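You operate a simulated robot arm through the tools that you are given. There is no shell and no other tool.

Carry out the task below with a simulated robot arm. There is one attempt and no reset: what you move stays moved.

## Task
Give the black and the red collar cans two runs in the warm-air jig.
Fine: black in pocket one, red in pocket three; move no can while it runs; both back in their nests.

The check looks at the end state, three seconds after you hand in, the way a careful person would. Anything else that was tipped, shoved, dropped, spilled or broken makes it a failure.

## Robot
A 7-joint arm with a two-finger parallel gripper, fixed in place. Base frame: the origin is at the foot of the arm, x ahead of it, y to its left, z up; the work surface is at about z = 0.87. Units: m, degrees, N and s.
With the tool pointing down near the work surface it reaches from about 0.34 to 0.74 m from the base axis. Its first joint turns from -143.0 to 143.0 degrees. Payload 3 kg.
The TCP is the grasp point between the finger pads, 0.03 m short of the fingertips. In the tool frame z runs along the fingers and y along their closing line. The gripper opens to 0.094 m. The fingers are 0.028 m wide and 0.01 m thick; the gripper's body (0.05 by 0.096 m) begins 0.055 m behind the TCP.
Orientation is told as [roll, pitch, yaw] about the base's x, y, z axes, in that order, counted from this pose: with the fingers straight down and closing along the base's y, the tool's x points along the base's -x, its y along +y and its z along -z.

## Interface
- The arm moves only by the tool step_arm. Its argument "deltas" is one flat list of numbers, 6 for each row, row after row: the shift along the tool's x, y, z in cm, then the turn, a rotation vector about the tool's x, y, z in degrees. In form: [dx, dy, dz, rx, ry, rz, dx, dy, dz, rx, ry, rz, ...]. A call has 1 to 20 rows; each row is the pose to reach, as a shift and turn from the pose commanded when the call began, along the tool's axes at that moment. "hand" is the finger opening in cm, from 0 to 9.4, set as the call begins (left out, the last holds). Rows are played at 5 a second. More than 0.05 m and 8.6 degrees between two rows, or a gripper value outside its range, and nothing of the call is played. Where a pose cannot be reached the arm comes as near as it can. A force on the tool above 90 N (or 10 N above the force at the start of the call, whichever is more), or a blocked arm, ends the call early, and 0.2 s more pass. Each finger travels about 0.045 m/s and halts on what it meets, pressing with about 22 N; the grip force reading is that of the motor and also rises with nothing between the fingers. The clock runs only during rows and for 0.2 s after the last one: add rows that repeat a pose to give the fingers time. The reply holds the time, the measured pose of the TCP, the force on the tool along the base axes, the opening and the grip force, in the units named above and with some noise, with the torque about the TCP (base axes, N m) and any sound that the robot's microphone picked up, and new pictures: "show" is both (left out), scene, wrist or none.
- Cameras (640 x 400 px; columns grow to the right, rows downward): "scene" is fixed at [0.0523, 0.501, 1.6298]; the picture's right is [-0.26, -0.96, 0.00], its down [-0.68, 0.19, -0.71] and it looks along [0.68, -0.19, -0.71] (base axes); focal length 358 px, centre (320, 200). "wrist" rides on the gripper at [0.076, 0.014, -0.103] in the tool frame; the picture's right is [-0.18, 0.98, 0.00], its down [-0.75, -0.14, -0.64] and it looks along [-0.63, -0.12, 0.77] (tool axes); focal length 243 px, centre (320, 200). There is no depth. A picture from a camera that has moved, and an enlarged one, comes with that camera's place and axes in the base frame and with its lens.
- lift_body(by): slides the trunk up (or, below 0, down) by that many m; the arm rides with it, the base frame stays. It gives what a move gives, with no picture.
- inspect(camera, box): a new picture of the part [left, top, right, bottom] of that camera's present view, enlarged. It takes no simulated time.
- finish_job(): hands the job in; it is judged then, once.

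Nothing tells you positions but the pictures and the camera data. Unless the task says otherwise, let go and move clear before handing in.

The tools are called after "Emit:" as a command line: name --argument value ..., lists and objects as JSON in quotes. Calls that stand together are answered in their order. step_arm: Moves the arm, as the interface text tells. Its arguments: {"type":"object","properties":{"deltas":{"type":"array","items":{"type":"number"}},"hand":{"type":"number"},"show":{"type":"string","enum":["both","scene","wrist","none"]}},"required":["deltas"]} The other tools are called the same way: lift_body (by) slides the trunk up or down; inspect (camera, box) takes an enlarged picture of a part of a camera's view; finish_job () hands the job in.

At the start:

```text
clock: 0.0
tool_pos: [0.5457, 0.1604, 1.245]
tcp_rot: [-0.1, 0.1, 0.0]
ft_force: [0.3, -0.5, -0.2]
torque: [-0.01, -0.03, 0.02]
grip_width: 0.0936
finger_force: 0.0
trunk travel left (down, up): [-0.25, 0.14]
```

scene: 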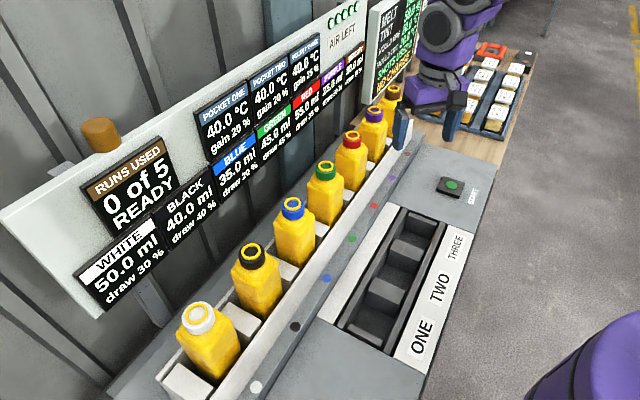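
wrist: 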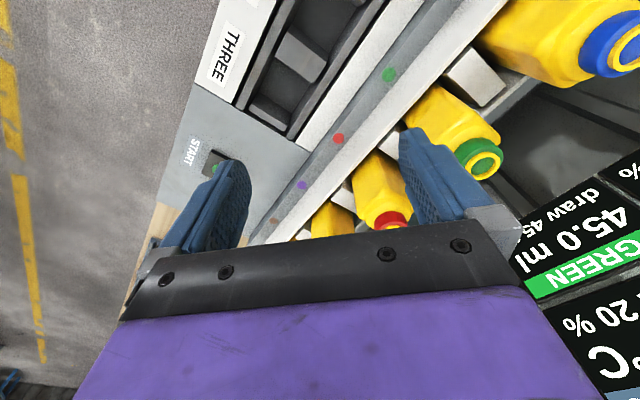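

I see a row of seven yellow cans with coloured collars, a jig with three pockets (ONE, TWO, THREE), a START button, and display boards. I'll enlarge the boards and the jig first to read the details.

Emit:
inspect --camera "scene" --box '[60, 0, 380, 200]'

Emit:
inspect --camera "scene" --box '[340, 0, 540, 125]'

Emit:
inspect --camera "scene" --box '[300, 150, 500, 275]'

Emit:
inspect --camera "scene" --box '[60, 150, 380, 350]'

```text
2.00 times, centred on (220, 100) of scene
camera zoom: at [0.0523, 0.501, 1.6298], right [-0.26, -0.96, 0.0], down [-0.68, 0.19, -0.71], along [0.68, -0.19, -0.71], focal length 715 px, centre (520, 400)
```

zoom: 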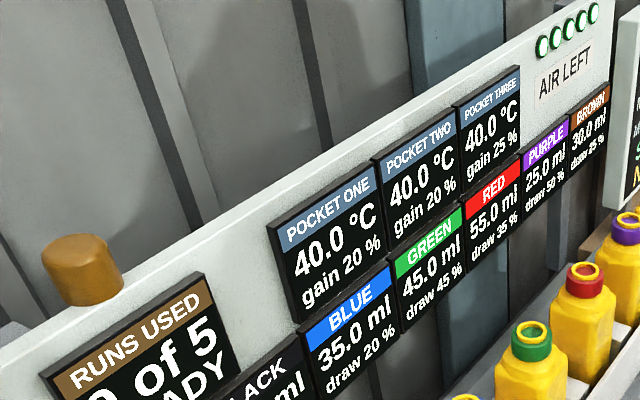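

```text
3.20 times, centred on (440, 62) of scene
camera zoom: at [0.0523, 0.501, 1.6298], right [-0.26, -0.96, 0.0], down [-0.68, 0.19, -0.71], along [0.68, -0.19, -0.71], focal length 1144 px, centre (-64, 640)
```

zoom: 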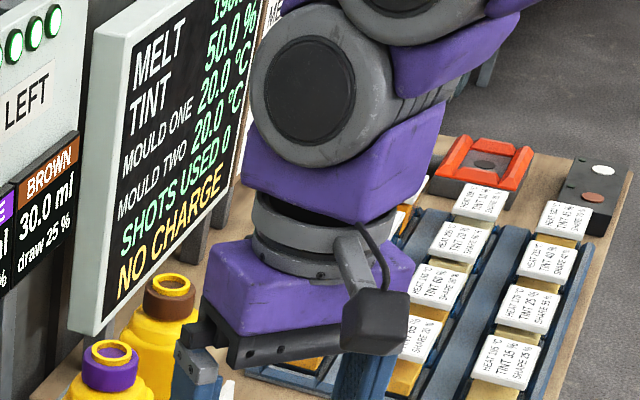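

```text
3.20 times, centred on (400, 212) of scene
camera zoom: at [0.0523, 0.501, 1.6298], right [-0.26, -0.96, 0.0], down [-0.68, 0.19, -0.71], along [0.68, -0.19, -0.71], focal length 1144 px, centre (64, 160)
```

zoom: 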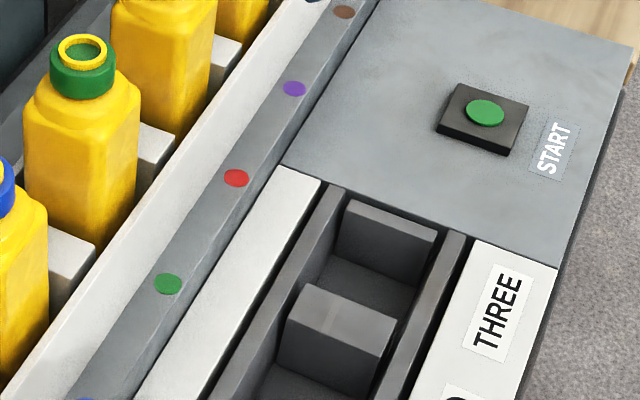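

```text
2.00 times, centred on (220, 250) of scene
camera zoom: at [0.0523, 0.501, 1.6298], right [-0.26, -0.96, 0.0], down [-0.68, 0.19, -0.71], along [0.68, -0.19, -0.71], focal length 715 px, centre (520, 100)
```

zoom: 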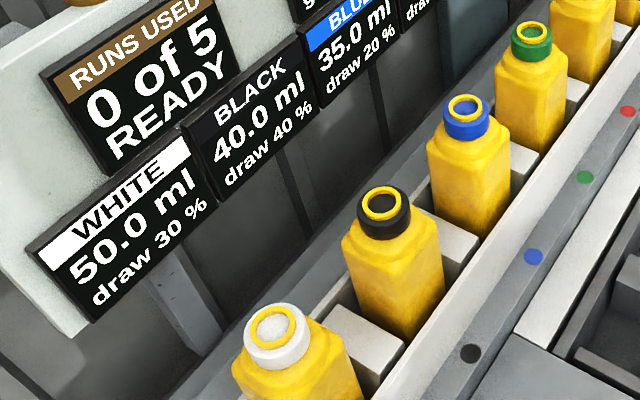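

The cans stand in a diagonal row (about 0.137 m apart), with the collar dots on the rail matching, and the jig is parallel to that row. Next I'll look closer at the pockets and at the can footprints.

Emit:
inspect --camera "scene" --box '[310, 190, 490, 390]'

Emit:
inspect --camera "scene" --box '[220, 180, 348, 260]'

Emit:
inspect --camera "scene" --box '[150, 220, 330, 400]'

Emit:
inspect --camera "wrist" --box '[140, 0, 560, 262]'

Emit:
inspect --camera "scene" --box '[310, 90, 438, 170]'

```text
2.00 times, centred on (400, 290) of scene
camera zoom: at [0.0523, 0.501, 1.6298], right [-0.26, -0.96, 0.0], down [-0.68, 0.19, -0.71], along [0.68, -0.19, -0.71], focal length 715 px, centre (160, 20)
```

zoom: 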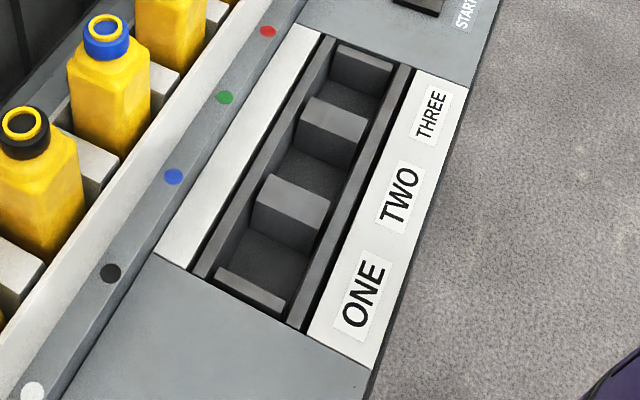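

```text
5.00 times, centred on (284, 220) of scene
camera zoom: at [0.0523, 0.501, 1.6298], right [-0.26, -0.96, 0.0], down [-0.68, 0.19, -0.71], along [0.68, -0.19, -0.71], focal length 1788 px, centre (500, 100)
```

zoom: 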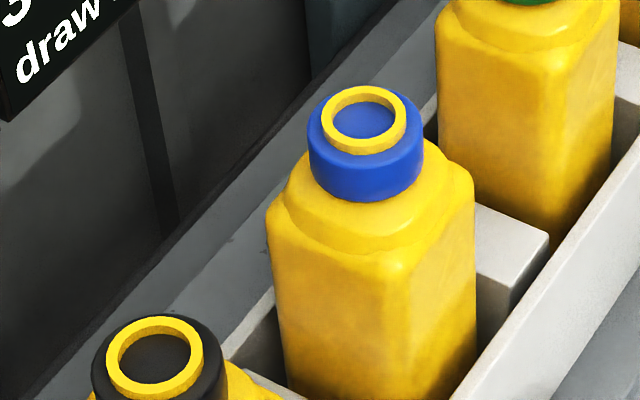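

```text
2.22 times, centred on (240, 310) of scene
camera zoom: at [0.0523, 0.501, 1.6298], right [-0.26, -0.96, 0.0], down [-0.68, 0.19, -0.71], along [0.68, -0.19, -0.71], focal length 794 px, centre (498, -44)
```

zoom: 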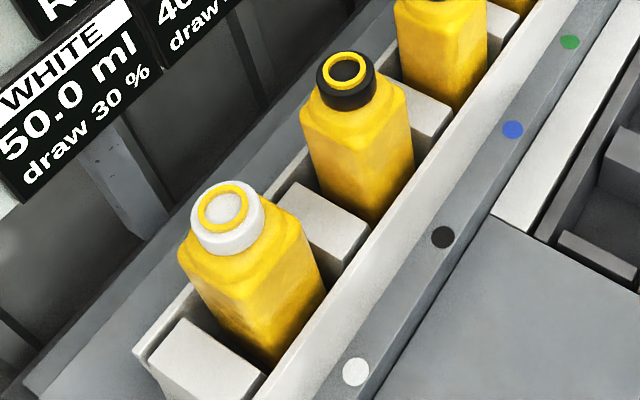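

```text
1.52 times, centred on (350, 131) of wrist
camera zoom: at [0.4693, 0.1762, 1.3486], right [0.18, 0.98, 0.0], down [0.75, -0.14, 0.64], along [0.63, -0.12, -0.77], focal length 370 px, centre (274, 305)
```

zoom: 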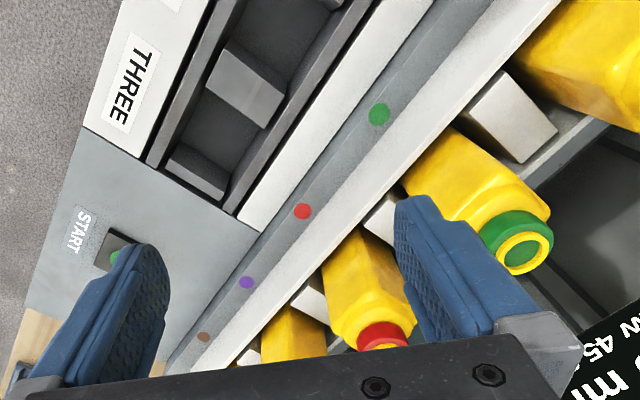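

```text
5.00 times, centred on (374, 130) of scene
camera zoom: at [0.0523, 0.501, 1.6298], right [-0.26, -0.96, 0.0], down [-0.68, 0.19, -0.71], along [0.68, -0.19, -0.71], focal length 1788 px, centre (50, 550)
```

zoom: 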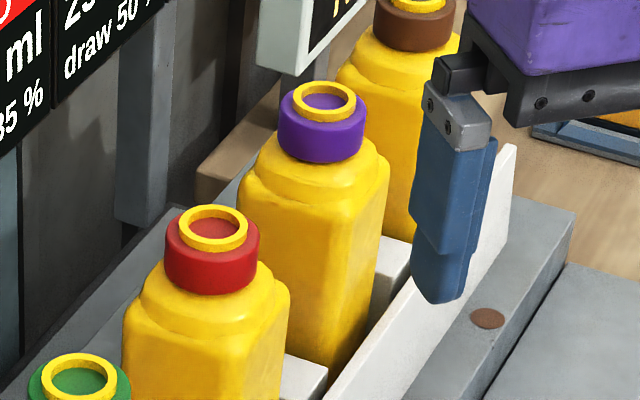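

Cap tops come out at about z = 1.10, with black at roughly (0.45, 0.52) and red at (0.74, 0.225). I'll swing the tool to yaw 45°, parallel to the row, and look at the black can from above at a safe height.

Emit:
step_arm --deltas '[1.8, 3.6, 0, 0, 0, -5.6, 3.6, 7.2, 0, 0, 0, -11.2, 5.4, 10.8, 0, 0, 0, -16.8, 7.2, 14.4, 0, 0, 0, -22.4, 9.0, 18.0, 0, 0, 0, -28.0, 10.8, 21.6, 0, 0, 0, -33.6, 12.6, 25.2, 0, 0, 0, -39.2, 14.6, 28.8, 0, 0, 0, -45]' --hand 9.4

```text
clock: 1.8
tool_pos: [0.3966, 0.4518, 1.2452]
tcp_rot: [-0.2, -0.1, 45.0]
ft_force: [0.0, -0.3, 0.2]
torque: [0.03, -0.03, 0.02]
grip_width: 0.094
finger_force: 0.0
trunk travel left (down, up): [-0.25, 0.14]
camera wrist: at [0.3331, 0.4089, 1.3487], right [-0.57, 0.82, 0.0], down [0.63, 0.43, 0.64], along [0.53, 0.36, -0.77], focal length 243 px, centre (320, 200)
```

scene: 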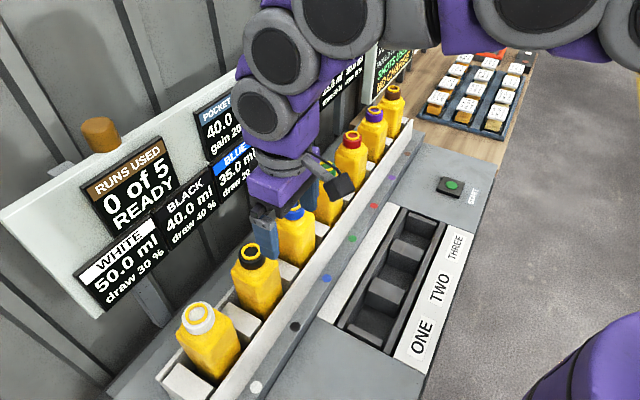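
wrist: 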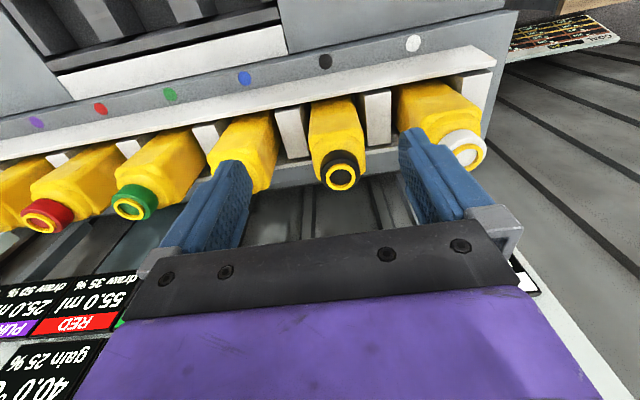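

The black can's ring top is near (0.447, 0.517, 1.115), and the board stands about 0.12 m behind the row. I'll zoom in on the wrist view to get the can's dimensions and its orientation in the nest.

Emit:
inspect --camera "wrist" --box '[240, 60, 440, 185]'

Emit:
inspect --camera "wrist" --box '[0, 0, 320, 200]'

Emit:
inspect --camera "scene" --box '[210, 220, 338, 300]'

```text
3.20 times, centred on (340, 122) of wrist
camera zoom: at [0.3331, 0.4089, 1.3487], right [-0.57, 0.82, 0.0], down [0.63, 0.43, 0.64], along [0.53, 0.36, -0.77], focal length 776 px, centre (256, 448)
```

zoom: 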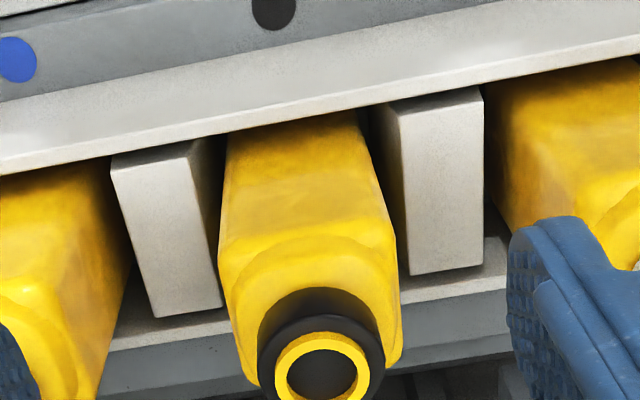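

```text
2.00 times, centred on (160, 100) of wrist
camera zoom: at [0.3331, 0.4089, 1.3487], right [-0.57, 0.82, 0.0], down [0.63, 0.43, 0.64], along [0.53, 0.36, -0.77], focal length 485 px, centre (640, 400)
```

zoom: 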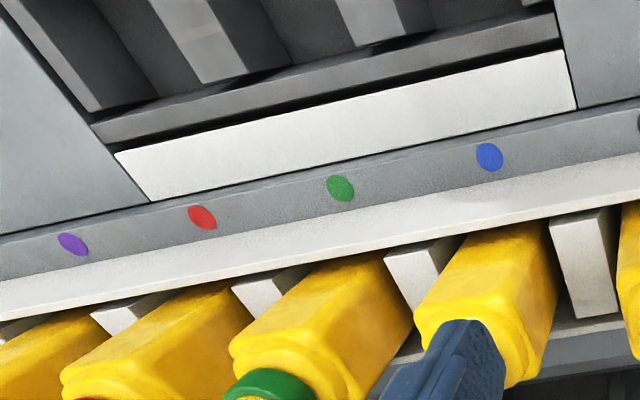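

```text
5.00 times, centred on (274, 260) of scene
camera zoom: at [0.0523, 0.501, 1.6298], right [-0.26, -0.96, 0.0], down [-0.68, 0.19, -0.71], along [0.68, -0.19, -0.71], focal length 1788 px, centre (550, -100)
```

zoom: 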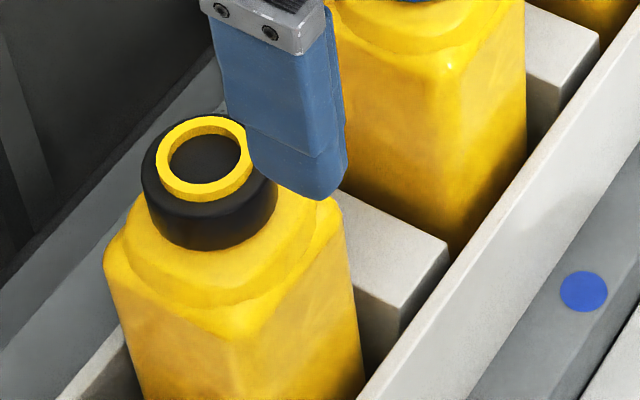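

The plate is at z ≈ 0.917, the separator tops at about 0.95, and the can is about 0.07 m wide with a 0.047 m collar. I'll move the open gripper above the black can and check the alignment before going down.

Emit:
step_arm --deltas '[-2.8, 0.35, 1.5, 0, 0, 0, -5.6, 0.7, 3.0, 0, 0, 0, -8.46, 1.05, 4.5, 0, 0, 0, -8.46, 1.05, 4.5, 0, 0, 0]' --hand 9.4

```text
clock: 2.8
tool_pos: [0.4515, 0.515, 1.2011]
tcp_rot: [0.0, 0.0, 45.0]
ft_force: [0.4, -0.5, 0.3]
torque: [-0.02, 0.0, -0.02]
grip_width: 0.0939
finger_force: 0.0
trunk travel left (down, up): [-0.25, 0.14]
camera wrist: at [0.3877, 0.4721, 1.3038], right [-0.56, 0.83, 0.0], down [0.63, 0.43, 0.64], along [0.53, 0.36, -0.77], focal length 243 px, centre (320, 200)
```

scene: 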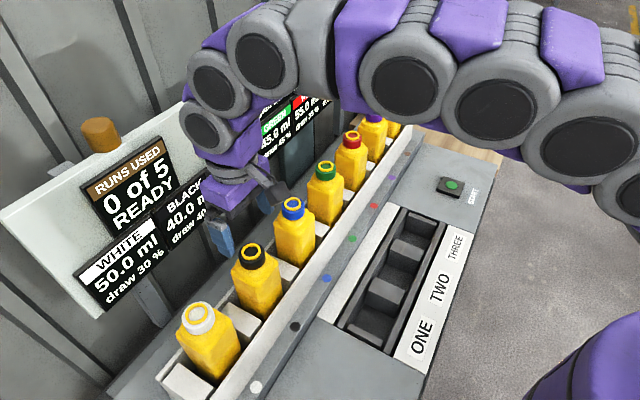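
wrist: 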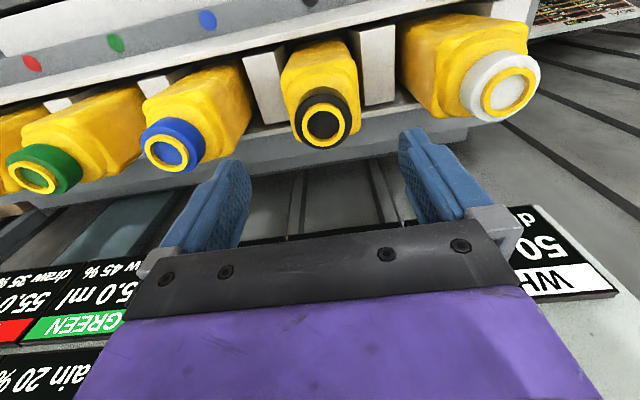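

The collar sits almost exactly under the tool. I'll zoom in to centre it precisely and to check the body's rotation.

Emit:
inspect --camera "wrist" --box '[220, 30, 420, 155]'

Emit:
inspect --camera "scene" --box '[180, 210, 308, 290]'

```text
3.20 times, centred on (320, 92) of wrist
camera zoom: at [0.3877, 0.4721, 1.3038], right [-0.56, 0.83, 0.0], down [0.63, 0.43, 0.64], along [0.53, 0.36, -0.77], focal length 776 px, centre (320, 544)
```

zoom: 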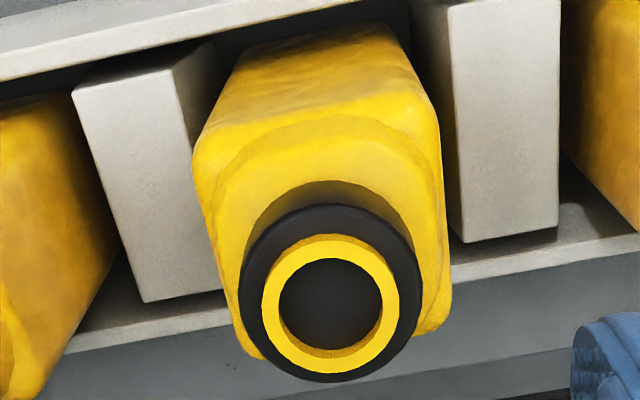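

```text
5.00 times, centred on (244, 250) of scene
camera zoom: at [0.0523, 0.501, 1.6298], right [-0.26, -0.96, 0.0], down [-0.68, 0.19, -0.71], along [0.68, -0.19, -0.71], focal length 1788 px, centre (700, -50)
```

zoom: 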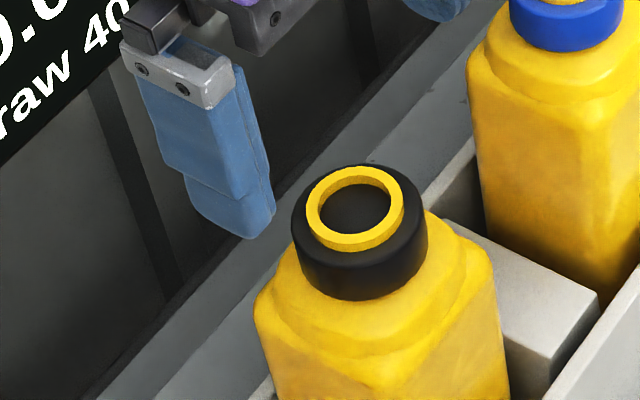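

The can body is about 0.068 m wide, with its flat sides ending at z ≈ 1.075 and the ring top at about 1.118. Before picking anything up, I'll survey the pockets with the wrist camera, starting with pocket one.

Emit:
step_arm --deltas '[3.6, -1.7, 0, 0, 0, 0, 7.2, -3.4, 0, 0, 0, 0, 10.9, -5.1, 0, 0, 0, 0, 14.5, -6.8, 0, 0, 0, 0, 18.1, -8.5, 0, 0, 0, 0, 21.7, -10.2, 0, 0, 0, 0, 21.7, -10.2, 0, 0, 0, 0]' --hand 9.4

```text
clock: 4.4
tool_pos: [0.3695, 0.2901, 1.201]
tcp_rot: [-0.1, 0.0, 45.1]
ft_force: [0.5, -0.1, 0.5]
torque: [0.01, 0.01, 0.0]
grip_width: 0.0942
finger_force: 0.1
trunk travel left (down, up): [-0.25, 0.14]
camera wrist: at [0.3059, 0.2473, 1.3038], right [-0.57, 0.82, 0.0], down [0.63, 0.43, 0.64], along [0.53, 0.36, -0.77], focal length 243 px, centre (320, 200)
```

scene: 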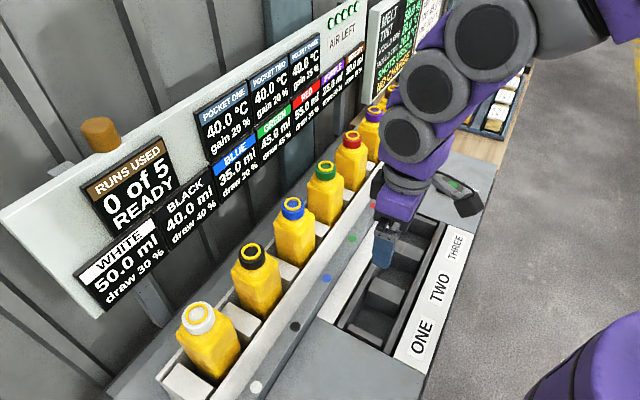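
wrist: 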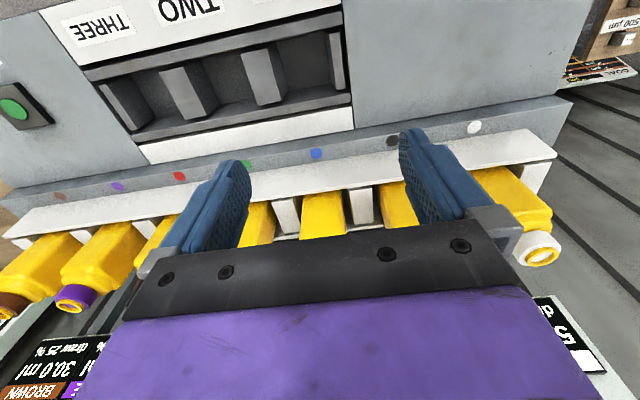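

Emit:
inspect --camera "wrist" --box '[200, 10, 400, 135]'

Emit:
inspect --camera "wrist" --box '[60, 30, 260, 155]'

Emit:
inspect --camera "scene" --box '[320, 250, 448, 330]'

Emit:
inspect --camera "scene" --box '[310, 280, 438, 360]'

```text
3.20 times, centred on (300, 72) of wrist
camera zoom: at [0.3059, 0.2473, 1.3038], right [-0.57, 0.82, 0.0], down [0.63, 0.43, 0.64], along [0.53, 0.36, -0.77], focal length 776 px, centre (384, 608)
```

zoom: 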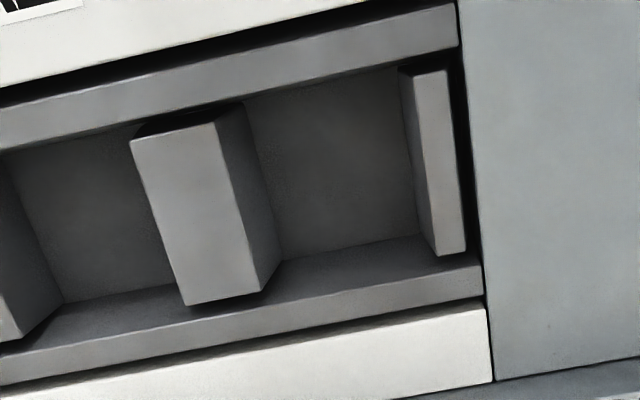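

```text
3.20 times, centred on (160, 92) of wrist
camera zoom: at [0.3059, 0.2473, 1.3038], right [-0.57, 0.82, 0.0], down [0.63, 0.43, 0.64], along [0.53, 0.36, -0.77], focal length 776 px, centre (832, 544)
```

zoom: 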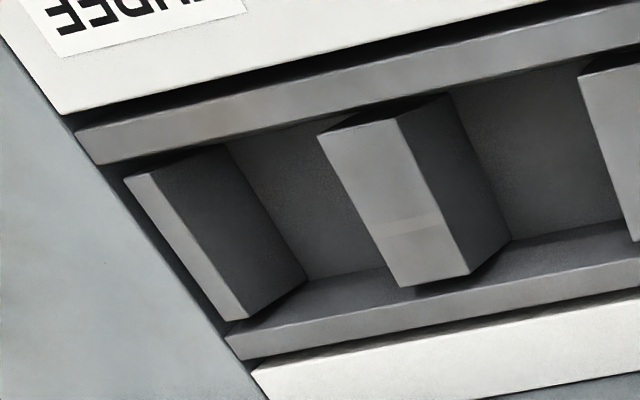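

```text
5.00 times, centred on (384, 290) of scene
camera zoom: at [0.0523, 0.501, 1.6298], right [-0.26, -0.96, 0.0], down [-0.68, 0.19, -0.71], along [0.68, -0.19, -0.71], focal length 1788 px, centre (0, -250)
```

zoom: 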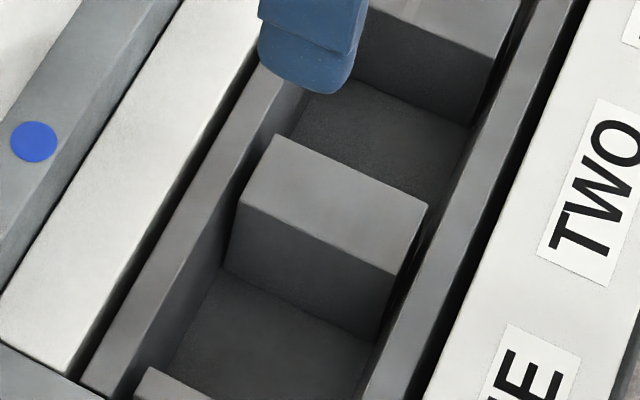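

```text
5.00 times, centred on (374, 320) of scene
camera zoom: at [0.0523, 0.501, 1.6298], right [-0.26, -0.96, 0.0], down [-0.68, 0.19, -0.71], along [0.68, -0.19, -0.71], focal length 1788 px, centre (50, -400)
```

zoom: 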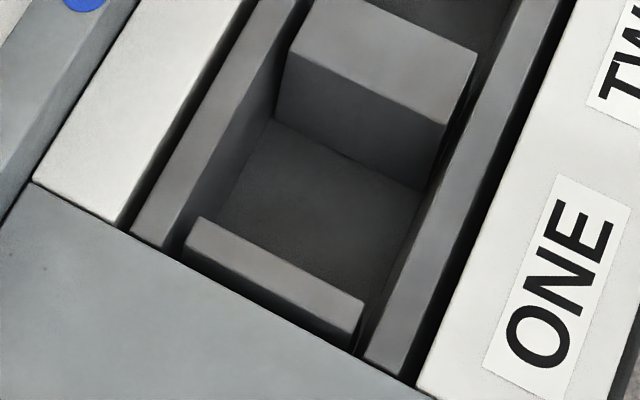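

Pocket one's centre comes out at about (0.393, 0.275) and pocket three's at (0.587, 0.083). Each is roughly 0.095 × 0.085 m with its floor near z ≈ 0.80, so a 0.068 m can fits. I'll go back over the black can and lower the open fingers partway around the collar.

Emit:
step_arm --deltas '[-3.6, 1.75, 0, 0, 0, 0, -7.2, 3.5, 0, 0, 0, 0, -10.8, 5.25, 0, 0, 0, 0, -14.4, 7.0, 0, 0, 0, 0, -18.0, 8.75, 0, 0, 0, 0, -21.7, 10.5, 0, 0, 0, 0, -21.7, 10.5, 0, 0, 0, 0, -21.7, 10.5, 3.5, 0, 0, 0, -21.7, 10.5, 6.5, 0, 0, 0, -21.7, 10.5, 6.5, 0, 0, 0]' --hand 9.4

```text
clock: 6.6
tool_pos: [0.4458, 0.517, 1.1369]
tcp_rot: [0.0, 0.0, 45.0]
ft_force: [-0.4, 0.0, -0.4]
torque: [0.03, 0.02, 0.01]
grip_width: 0.0939
finger_force: 0.0
trunk travel left (down, up): [-0.25, 0.14]
camera wrist: at [0.3825, 0.4746, 1.2401], right [-0.56, 0.83, 0.0], down [0.63, 0.43, 0.64], along [0.53, 0.36, -0.77], focal length 243 px, centre (320, 200)
```

scene: 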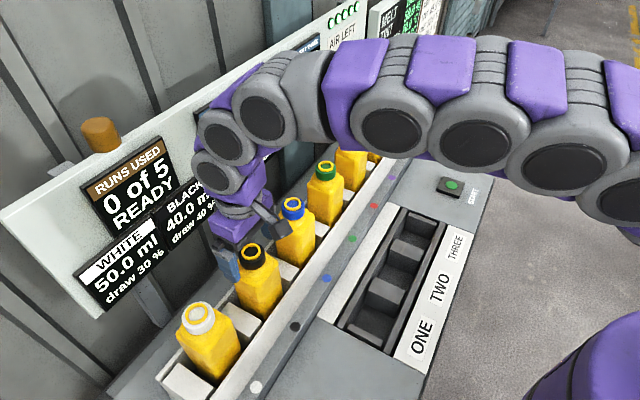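
wrist: 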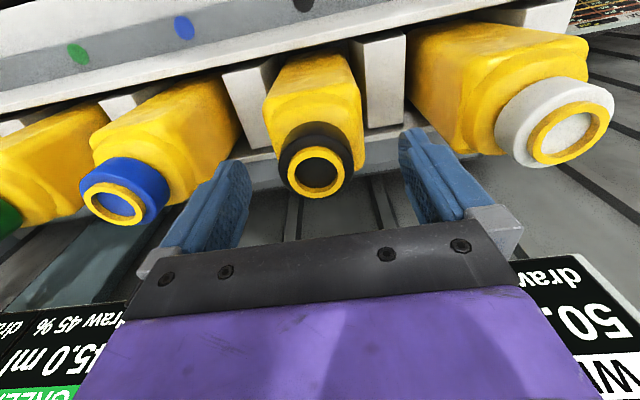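

The fingers now straddle the collar at a safe height. I'll zoom in to measure how far off centre they are.

Emit:
inspect --camera "wrist" --box '[220, 100, 420, 225]'

Emit:
inspect --camera "scene" --box '[190, 210, 318, 290]'

```text
3.20 times, centred on (320, 162) of wrist
camera zoom: at [0.3825, 0.4746, 1.2401], right [-0.56, 0.83, 0.0], down [0.63, 0.43, 0.64], along [0.53, 0.36, -0.77], focal length 776 px, centre (320, 320)
```

zoom: 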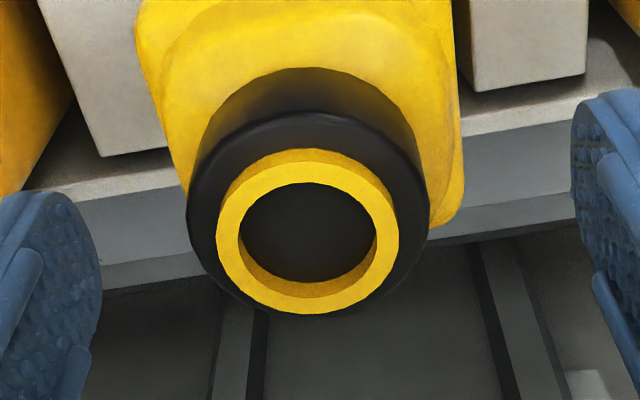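

```text
5.00 times, centred on (254, 250) of scene
camera zoom: at [0.0523, 0.501, 1.6298], right [-0.26, -0.96, 0.0], down [-0.68, 0.19, -0.71], along [0.68, -0.19, -0.71], focal length 1788 px, centre (650, -50)
```

zoom: 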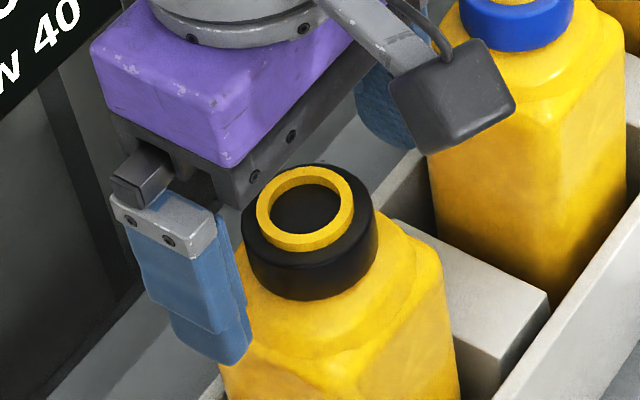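

The can is about 2 mm off centre along the row and 1 mm outward. I'll correct that and lower so the pads lie against the flat upper body, leaving about 12 mm between palm and ring.

Emit:
step_arm --deltas '[-0.13, -0.2, 0, 0, 0, 0, -0.13, -0.2, 2.0, 0, 0, 0, -0.13, -0.2, 4.0, 0, 0, 0, -0.13, -0.2, 6.0, 0, 0, 0, -0.13, -0.2, 6.0, 0, 0, 0]' --hand 9.4

```text
clock: 7.8
tool_pos: [0.4504, 0.5156, 1.0763]
tcp_rot: [0.0, 0.0, 45.0]
ft_force: [-0.5, 0.9, -0.4]
torque: [-0.01, 0.0, 0.05]
grip_width: 0.0938
finger_force: 0.1
trunk travel left (down, up): [-0.25, 0.14]
camera wrist: at [0.3863, 0.4737, 1.1799], right [-0.56, 0.83, 0.0], down [0.63, 0.43, 0.64], along [0.53, 0.36, -0.77], focal length 243 px, centre (320, 200)
```

scene: 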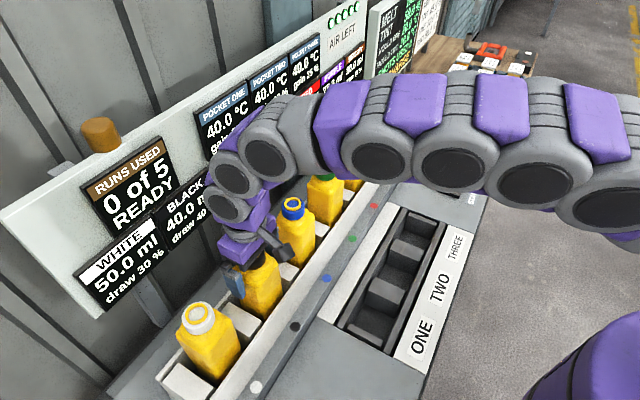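
wrist: 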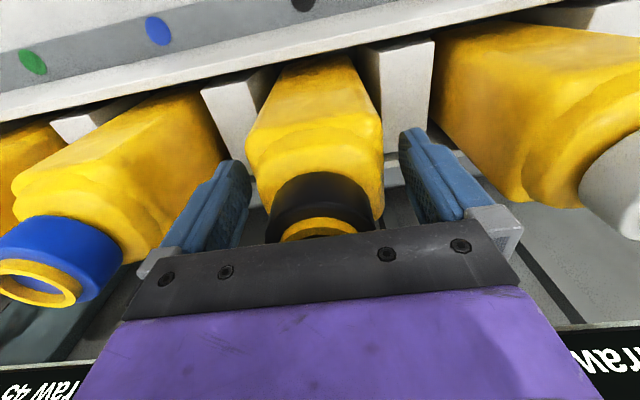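

The fingers sit on both sides of the black can's upper body with nothing touching. Now I'll close the grip.

Emit:
step_arm --deltas '[0, 0, 0, 0, 0, 0, 0, 0, 0, 0, 0, 0, 0, 0, 0, 0, 0, 0, 0, 0, 0, 0, 0, 0, 0, 0, 0, 0, 0, 0, 0, 0, 0, 0, 0, 0]' --hand 4.0

```text
clock: 9.2
tool_pos: [0.4498, 0.5171, 1.0767]
tcp_rot: [0.1, 0.0, 45.0]
ft_force: [0.1, -0.5, 0.3]
torque: [-0.01, 0.03, -0.03]
grip_width: 0.0739
finger_force: 22.1
trunk travel left (down, up): [-0.25, 0.14]
camera wrist: at [0.3865, 0.4737, 1.1799], right [-0.56, 0.83, 0.0], down [0.63, 0.43, 0.64], along [0.53, 0.36, -0.77], focal length 243 px, centre (320, 200)
```

scene: 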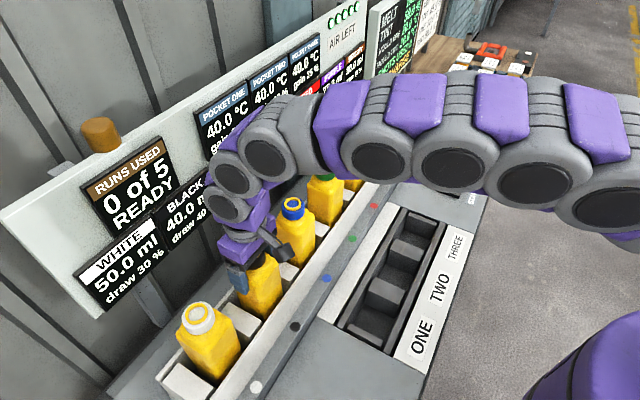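
wrist: 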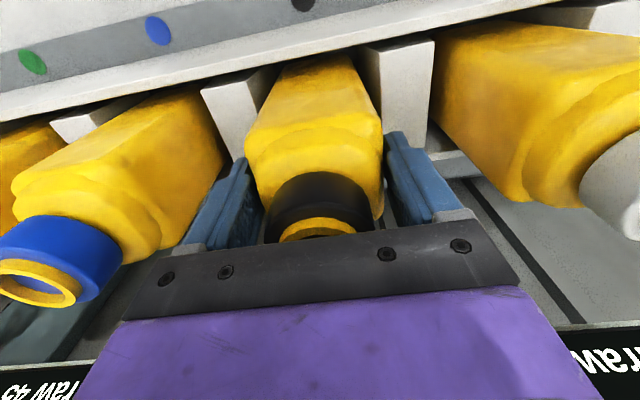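

The grip holds at 0.074 m width and 22 N. Now I'll lift straight up by 16 cm.

Emit:
step_arm --deltas '[0, 0, -1, 0, 0, 0, 0, 0, -3, 0, 0, 0, 0, 0, -5.5, 0, 0, 0, 0, 0, -8, 0, 0, 0, 0, 0, -11, 0, 0, 0, 0, 0, -14, 0, 0, 0, 0, 0, -16, 0, 0, 0, 0, 0, -16, 0, 0, 0]'

```text
clock: 11.0
tool_pos: [0.4512, 0.5166, 1.2351]
tcp_rot: [0.0, 0.0, 45.0]
ft_force: [-0.1, 0.1, -1.4]
torque: [0.0, 0.0, -0.03]
grip_width: 0.0737
finger_force: 22.1
trunk travel left (down, up): [-0.25, 0.14]
camera wrist: at [0.387, 0.4737, 1.3387], right [-0.56, 0.83, 0.0], down [0.63, 0.43, 0.64], along [0.53, 0.36, -0.77], focal length 243 px, centre (320, 200)
```

scene: 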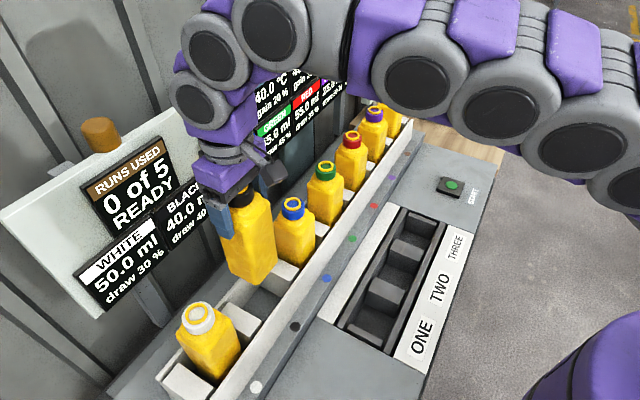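
wrist: 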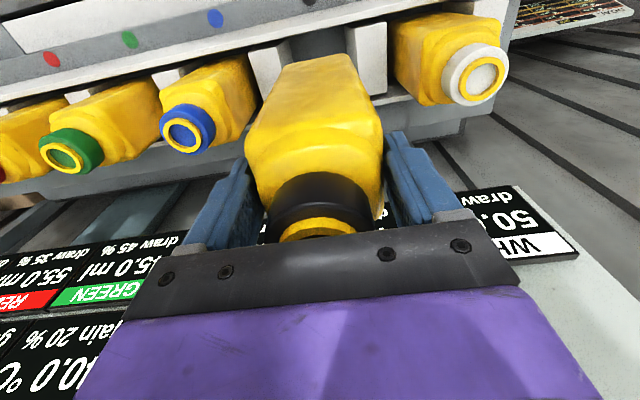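

The black can is up and hanging straight, weighing about 1.4 N. I'll zoom in to find its bottom relative to the tool and to see the nest floor.

Emit:
inspect --camera "scene" --box '[180, 180, 340, 330]'

Emit:
inspect --camera "wrist" --box '[200, 0, 440, 150]'

```text
2.67 times, centred on (260, 255) of scene
camera zoom: at [0.0523, 0.501, 1.6298], right [-0.26, -0.96, 0.0], down [-0.68, 0.19, -0.71], along [0.68, -0.19, -0.71], focal length 954 px, centre (480, 53)
```

zoom: 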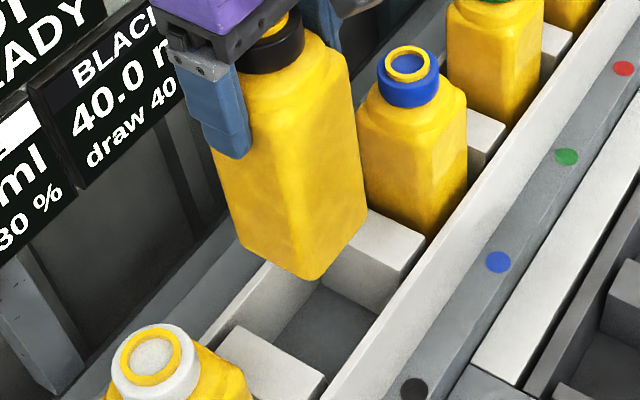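

```text
2.67 times, centred on (320, 75) of wrist
camera zoom: at [0.387, 0.4737, 1.3387], right [-0.56, 0.83, 0.0], down [0.63, 0.43, 0.64], along [0.53, 0.36, -0.77], focal length 647 px, centre (320, 533)
```

zoom: 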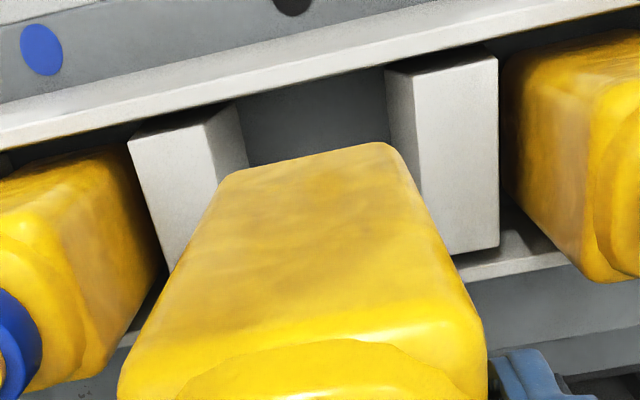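

The can bottom hangs about 0.15 m below the tool, so it's clear of the rail. I'll move it straight toward the robot first, away from the blue can, and then across to above pocket one.

Emit:
step_arm --deltas '[2, 0, 0, 0, 0, 0, 5, 0, 0, 0, 0, 0, 8, 0, 0, 0, 0, 0, 11, 0, 0, 0, 0, 0, 13.5, -2.5, 0, 0, 0, 0, 16, -5.5, 0, 0, 0, 0, 18, -8.5, 0, 0, 0, 0, 20, -11.2, 0, 0, 0, 0, 21.07, -13.06, 0, 0, 0, 0, 21.07, -13.06, 0, 0, 0, 0, 21.07, -13.06, 0, 0, 0, 0]'

```text
clock: 13.4
tool_pos: [0.3934, 0.2742, 1.2344]
tcp_rot: [0.0, 0.0, 44.9]
ft_force: [0.0, -0.1, -0.3]
torque: [-0.01, 0.01, -0.03]
grip_width: 0.0738
finger_force: 22.0
trunk travel left (down, up): [-0.25, 0.14]
camera wrist: at [0.3291, 0.2314, 1.337], right [-0.57, 0.82, 0.0], down [0.63, 0.43, 0.64], along [0.53, 0.36, -0.77], focal length 243 px, centre (320, 200)
```

scene: 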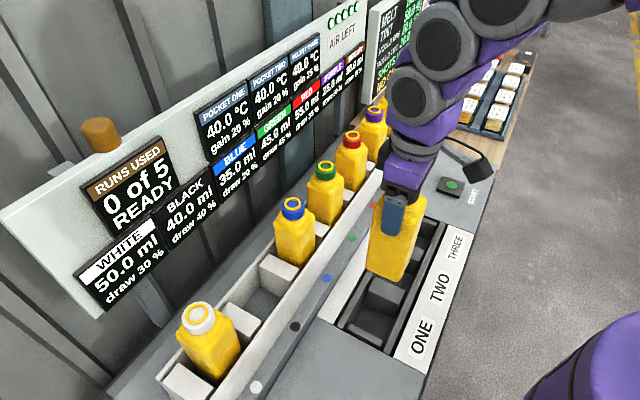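
wrist: 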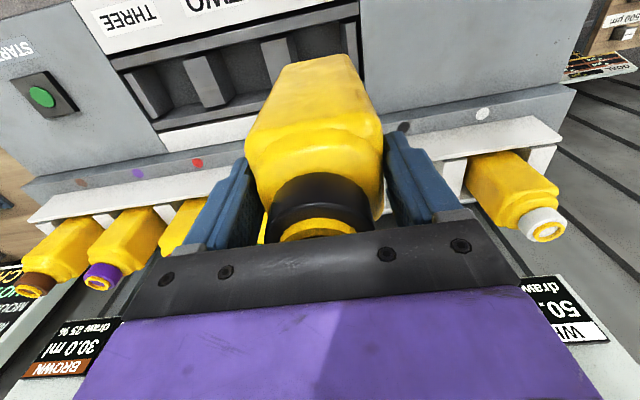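

The can is above pocket one. I'll lower it 11 cm, still above the jig, and check the alignment.

Emit:
step_arm --deltas '[0, 0, 2.5, 0, 0, 0, 0, 0, 5, 0, 0, 0, 0, 0, 7.5, 0, 0, 0, 0, 0, 10, 0, 0, 0, 0, 0, 11, 0, 0, 0, 0, 0, 11, 0, 0, 0]'

Emit:
inspect --camera "scene" --box '[310, 220, 470, 370]'

Emit:
inspect --camera "wrist" --box '[180, 0, 440, 162]'

```text
clock: 14.8
tool_pos: [0.3947, 0.2753, 1.1255]
tcp_rot: [0.1, 0.1, 45.0]
ft_force: [0.3, -0.7, -0.9]
torque: [-0.05, 0.01, 0.01]
grip_width: 0.0741
finger_force: 21.8
trunk travel left (down, up): [-0.25, 0.14]
camera wrist: at [0.3303, 0.2329, 1.2283], right [-0.57, 0.82, 0.0], down [0.63, 0.43, 0.64], along [0.53, 0.36, -0.77], focal length 243 px, centre (320, 200)
```

scene: 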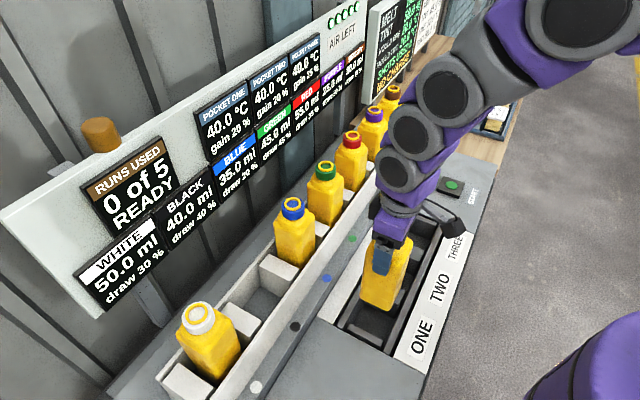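
wrist: 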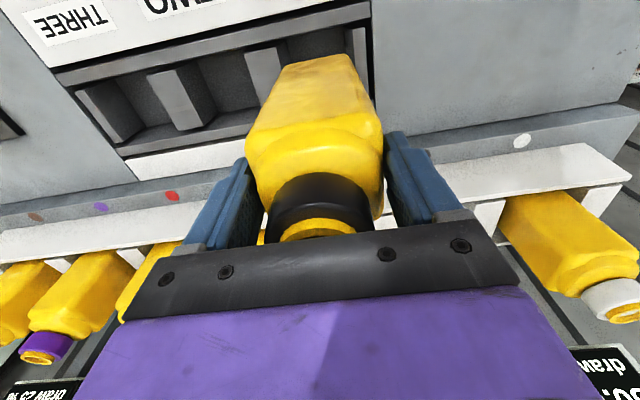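

```text
2.67 times, centred on (390, 295) of scene
camera zoom: at [0.0523, 0.501, 1.6298], right [-0.26, -0.96, 0.0], down [-0.68, 0.19, -0.71], along [0.68, -0.19, -0.71], focal length 954 px, centre (133, -53)
```

zoom: 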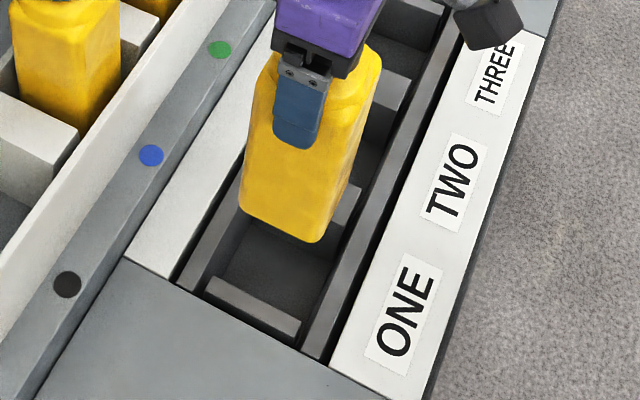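

```text
2.46 times, centred on (310, 81) of wrist
camera zoom: at [0.3303, 0.2329, 1.2283], right [-0.57, 0.82, 0.0], down [0.63, 0.43, 0.64], along [0.53, 0.36, -0.77], focal length 597 px, centre (345, 493)
```

zoom: 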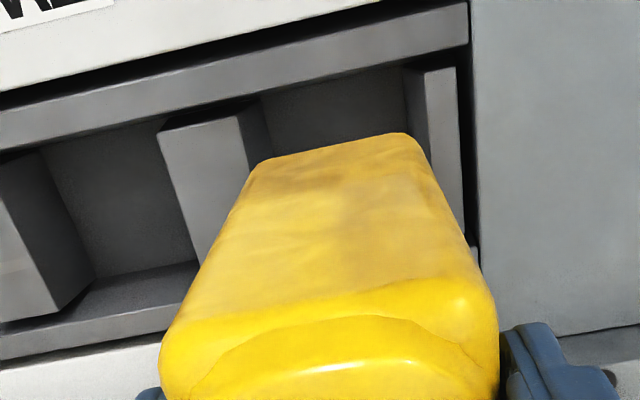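

The can is lined up with the pocket. I'll keep lowering it and watch the force, since the call stops by itself on contact.

Emit:
step_arm --deltas '[0, 0, 2, 0, 0, 0, 0, 0, 4, 0, 0, 0, 0, 0, 6, 0, 0, 0, 0, 0, 8, 0, 0, 0, 0, 0, 10, 0, 0, 0, 0, 0, 11, 0, 0, 0, 0, 0, 11, 0, 0, 0]'

Emit:
inspect --camera "scene" --box '[310, 220, 470, 370]'

```text
clock: 16.4
tool_pos: [0.392, 0.2747, 1.0141]
tcp_rot: [0.0, 0.0, 44.9]
ft_force: [0.8, 0.5, -0.9]
torque: [0.01, 0.03, 0.0]
grip_width: 0.0737
finger_force: 22.0
trunk travel left (down, up): [-0.25, 0.14]
camera wrist: at [0.3289, 0.2333, 1.1172], right [-0.57, 0.82, 0.0], down [0.63, 0.43, 0.64], along [0.53, 0.36, -0.77], focal length 243 px, centre (320, 200)
```

scene: 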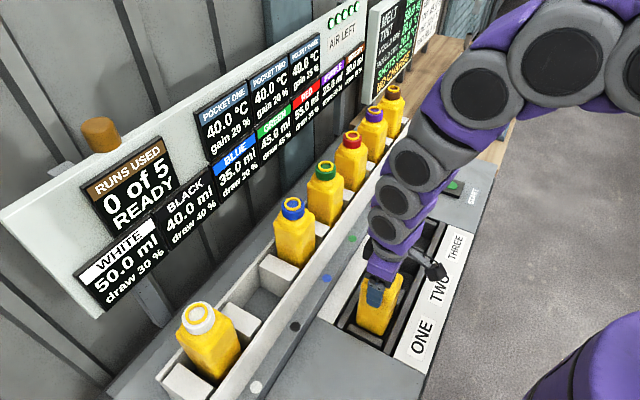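
wrist: 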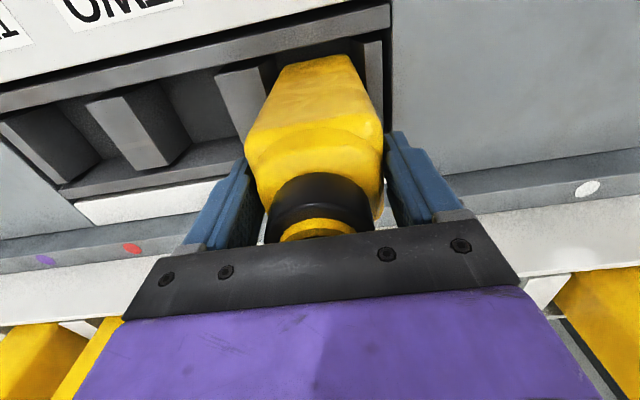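

```text
2.67 times, centred on (390, 295) of scene
camera zoom: at [0.0523, 0.501, 1.6298], right [-0.26, -0.96, 0.0], down [-0.68, 0.19, -0.71], along [0.68, -0.19, -0.71], focal length 954 px, centre (133, -53)
```

zoom: 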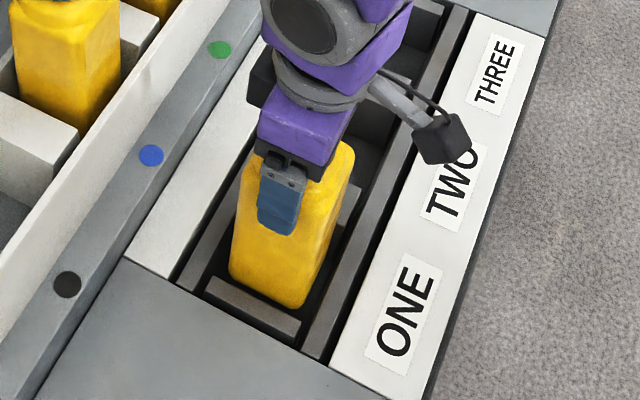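

The can has entered the pocket opening with no contact. I'll check its clearances in the wrist view before going further.

Emit:
inspect --camera "wrist" --box '[180, 0, 440, 162]'

```text
2.46 times, centred on (310, 81) of wrist
camera zoom: at [0.3289, 0.2333, 1.1172], right [-0.57, 0.82, 0.0], down [0.63, 0.43, 0.64], along [0.53, 0.36, -0.77], focal length 597 px, centre (345, 493)
```

zoom: 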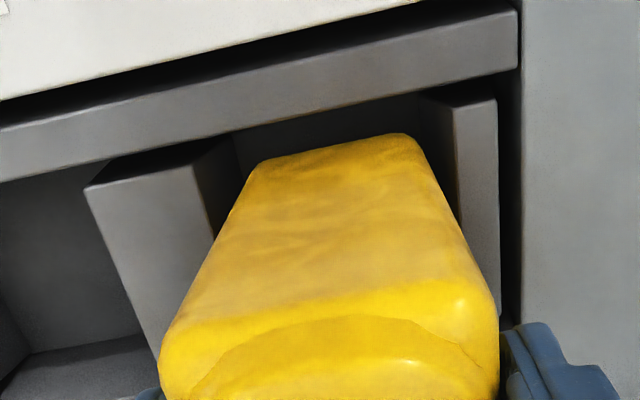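

Clearances look fine on all sides. I'll keep lowering slowly in 0.5 cm steps until contact.

Emit:
step_arm --deltas '[0, 0, 0.5, 0, 0, 0, 0, 0, 1.0, 0, 0, 0, 0, 0, 1.5, 0, 0, 0, 0, 0, 2.0, 0, 0, 0, 0, 0, 2.5, 0, 0, 0, 0, 0, 3.0, 0, 0, 0, 0, 0, 3.3, 0, 0, 0, 0, 0, 3.6, 0, 0, 0, 0, 0, 3.9, 0, 0, 0, 0, 0, 4.2, 0, 0, 0, 0, 0, 4.5, 0, 0, 0, 0, 0, 4.8, 0, 0, 0, 0, 0, 5.1, 0, 0, 0]'

Emit:
inspect --camera "scene" --box '[310, 220, 470, 370]'

```text
clock: 19.2
tool_pos: [0.393, 0.2767, 0.9663]
tcp_rot: [0.0, 0.1, 45.0]
ft_force: [-0.4, 2.6, 20.0]
torque: [0.01, 0.02, 0.04]
grip_width: 0.0736
finger_force: 21.7
trunk travel left (down, up): [-0.25, 0.14]
camera wrist: at [0.3293, 0.2336, 1.0687], right [-0.56, 0.83, 0.0], down [0.63, 0.43, 0.64], along [0.53, 0.36, -0.77], focal length 243 px, centre (320, 200)
```

scene: 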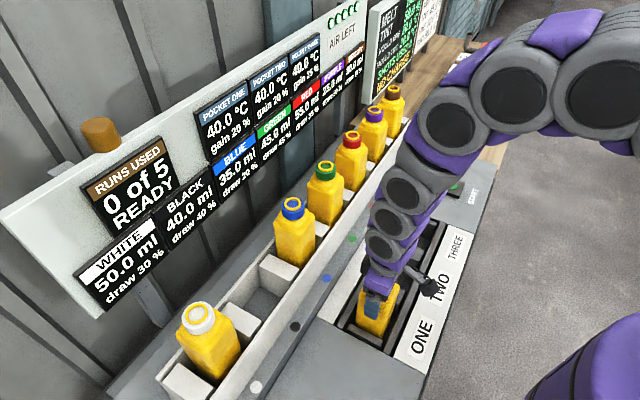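
wrist: 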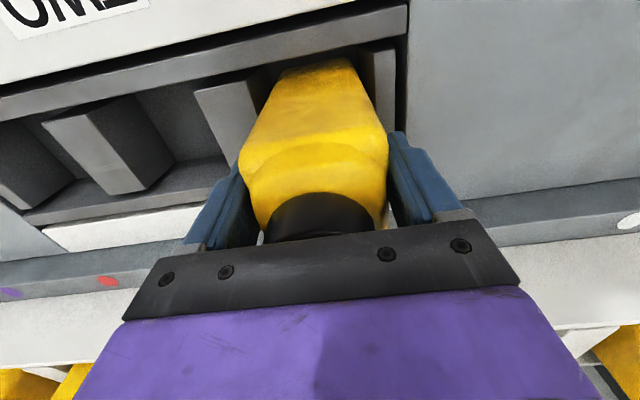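

```text
2.67 times, centred on (390, 295) of scene
camera zoom: at [0.0523, 0.501, 1.6298], right [-0.26, -0.96, 0.0], down [-0.68, 0.19, -0.71], along [0.68, -0.19, -0.71], focal length 954 px, centre (133, -53)
```

zoom: 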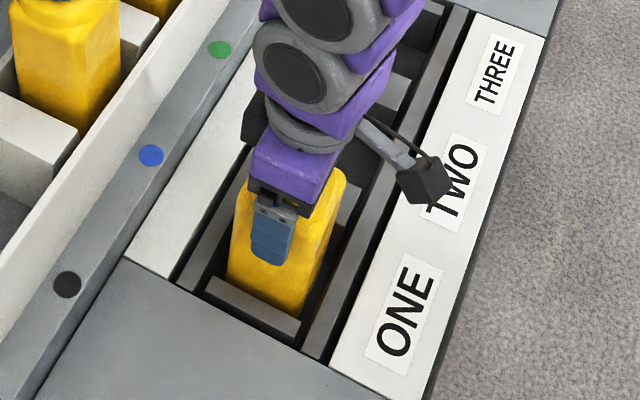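

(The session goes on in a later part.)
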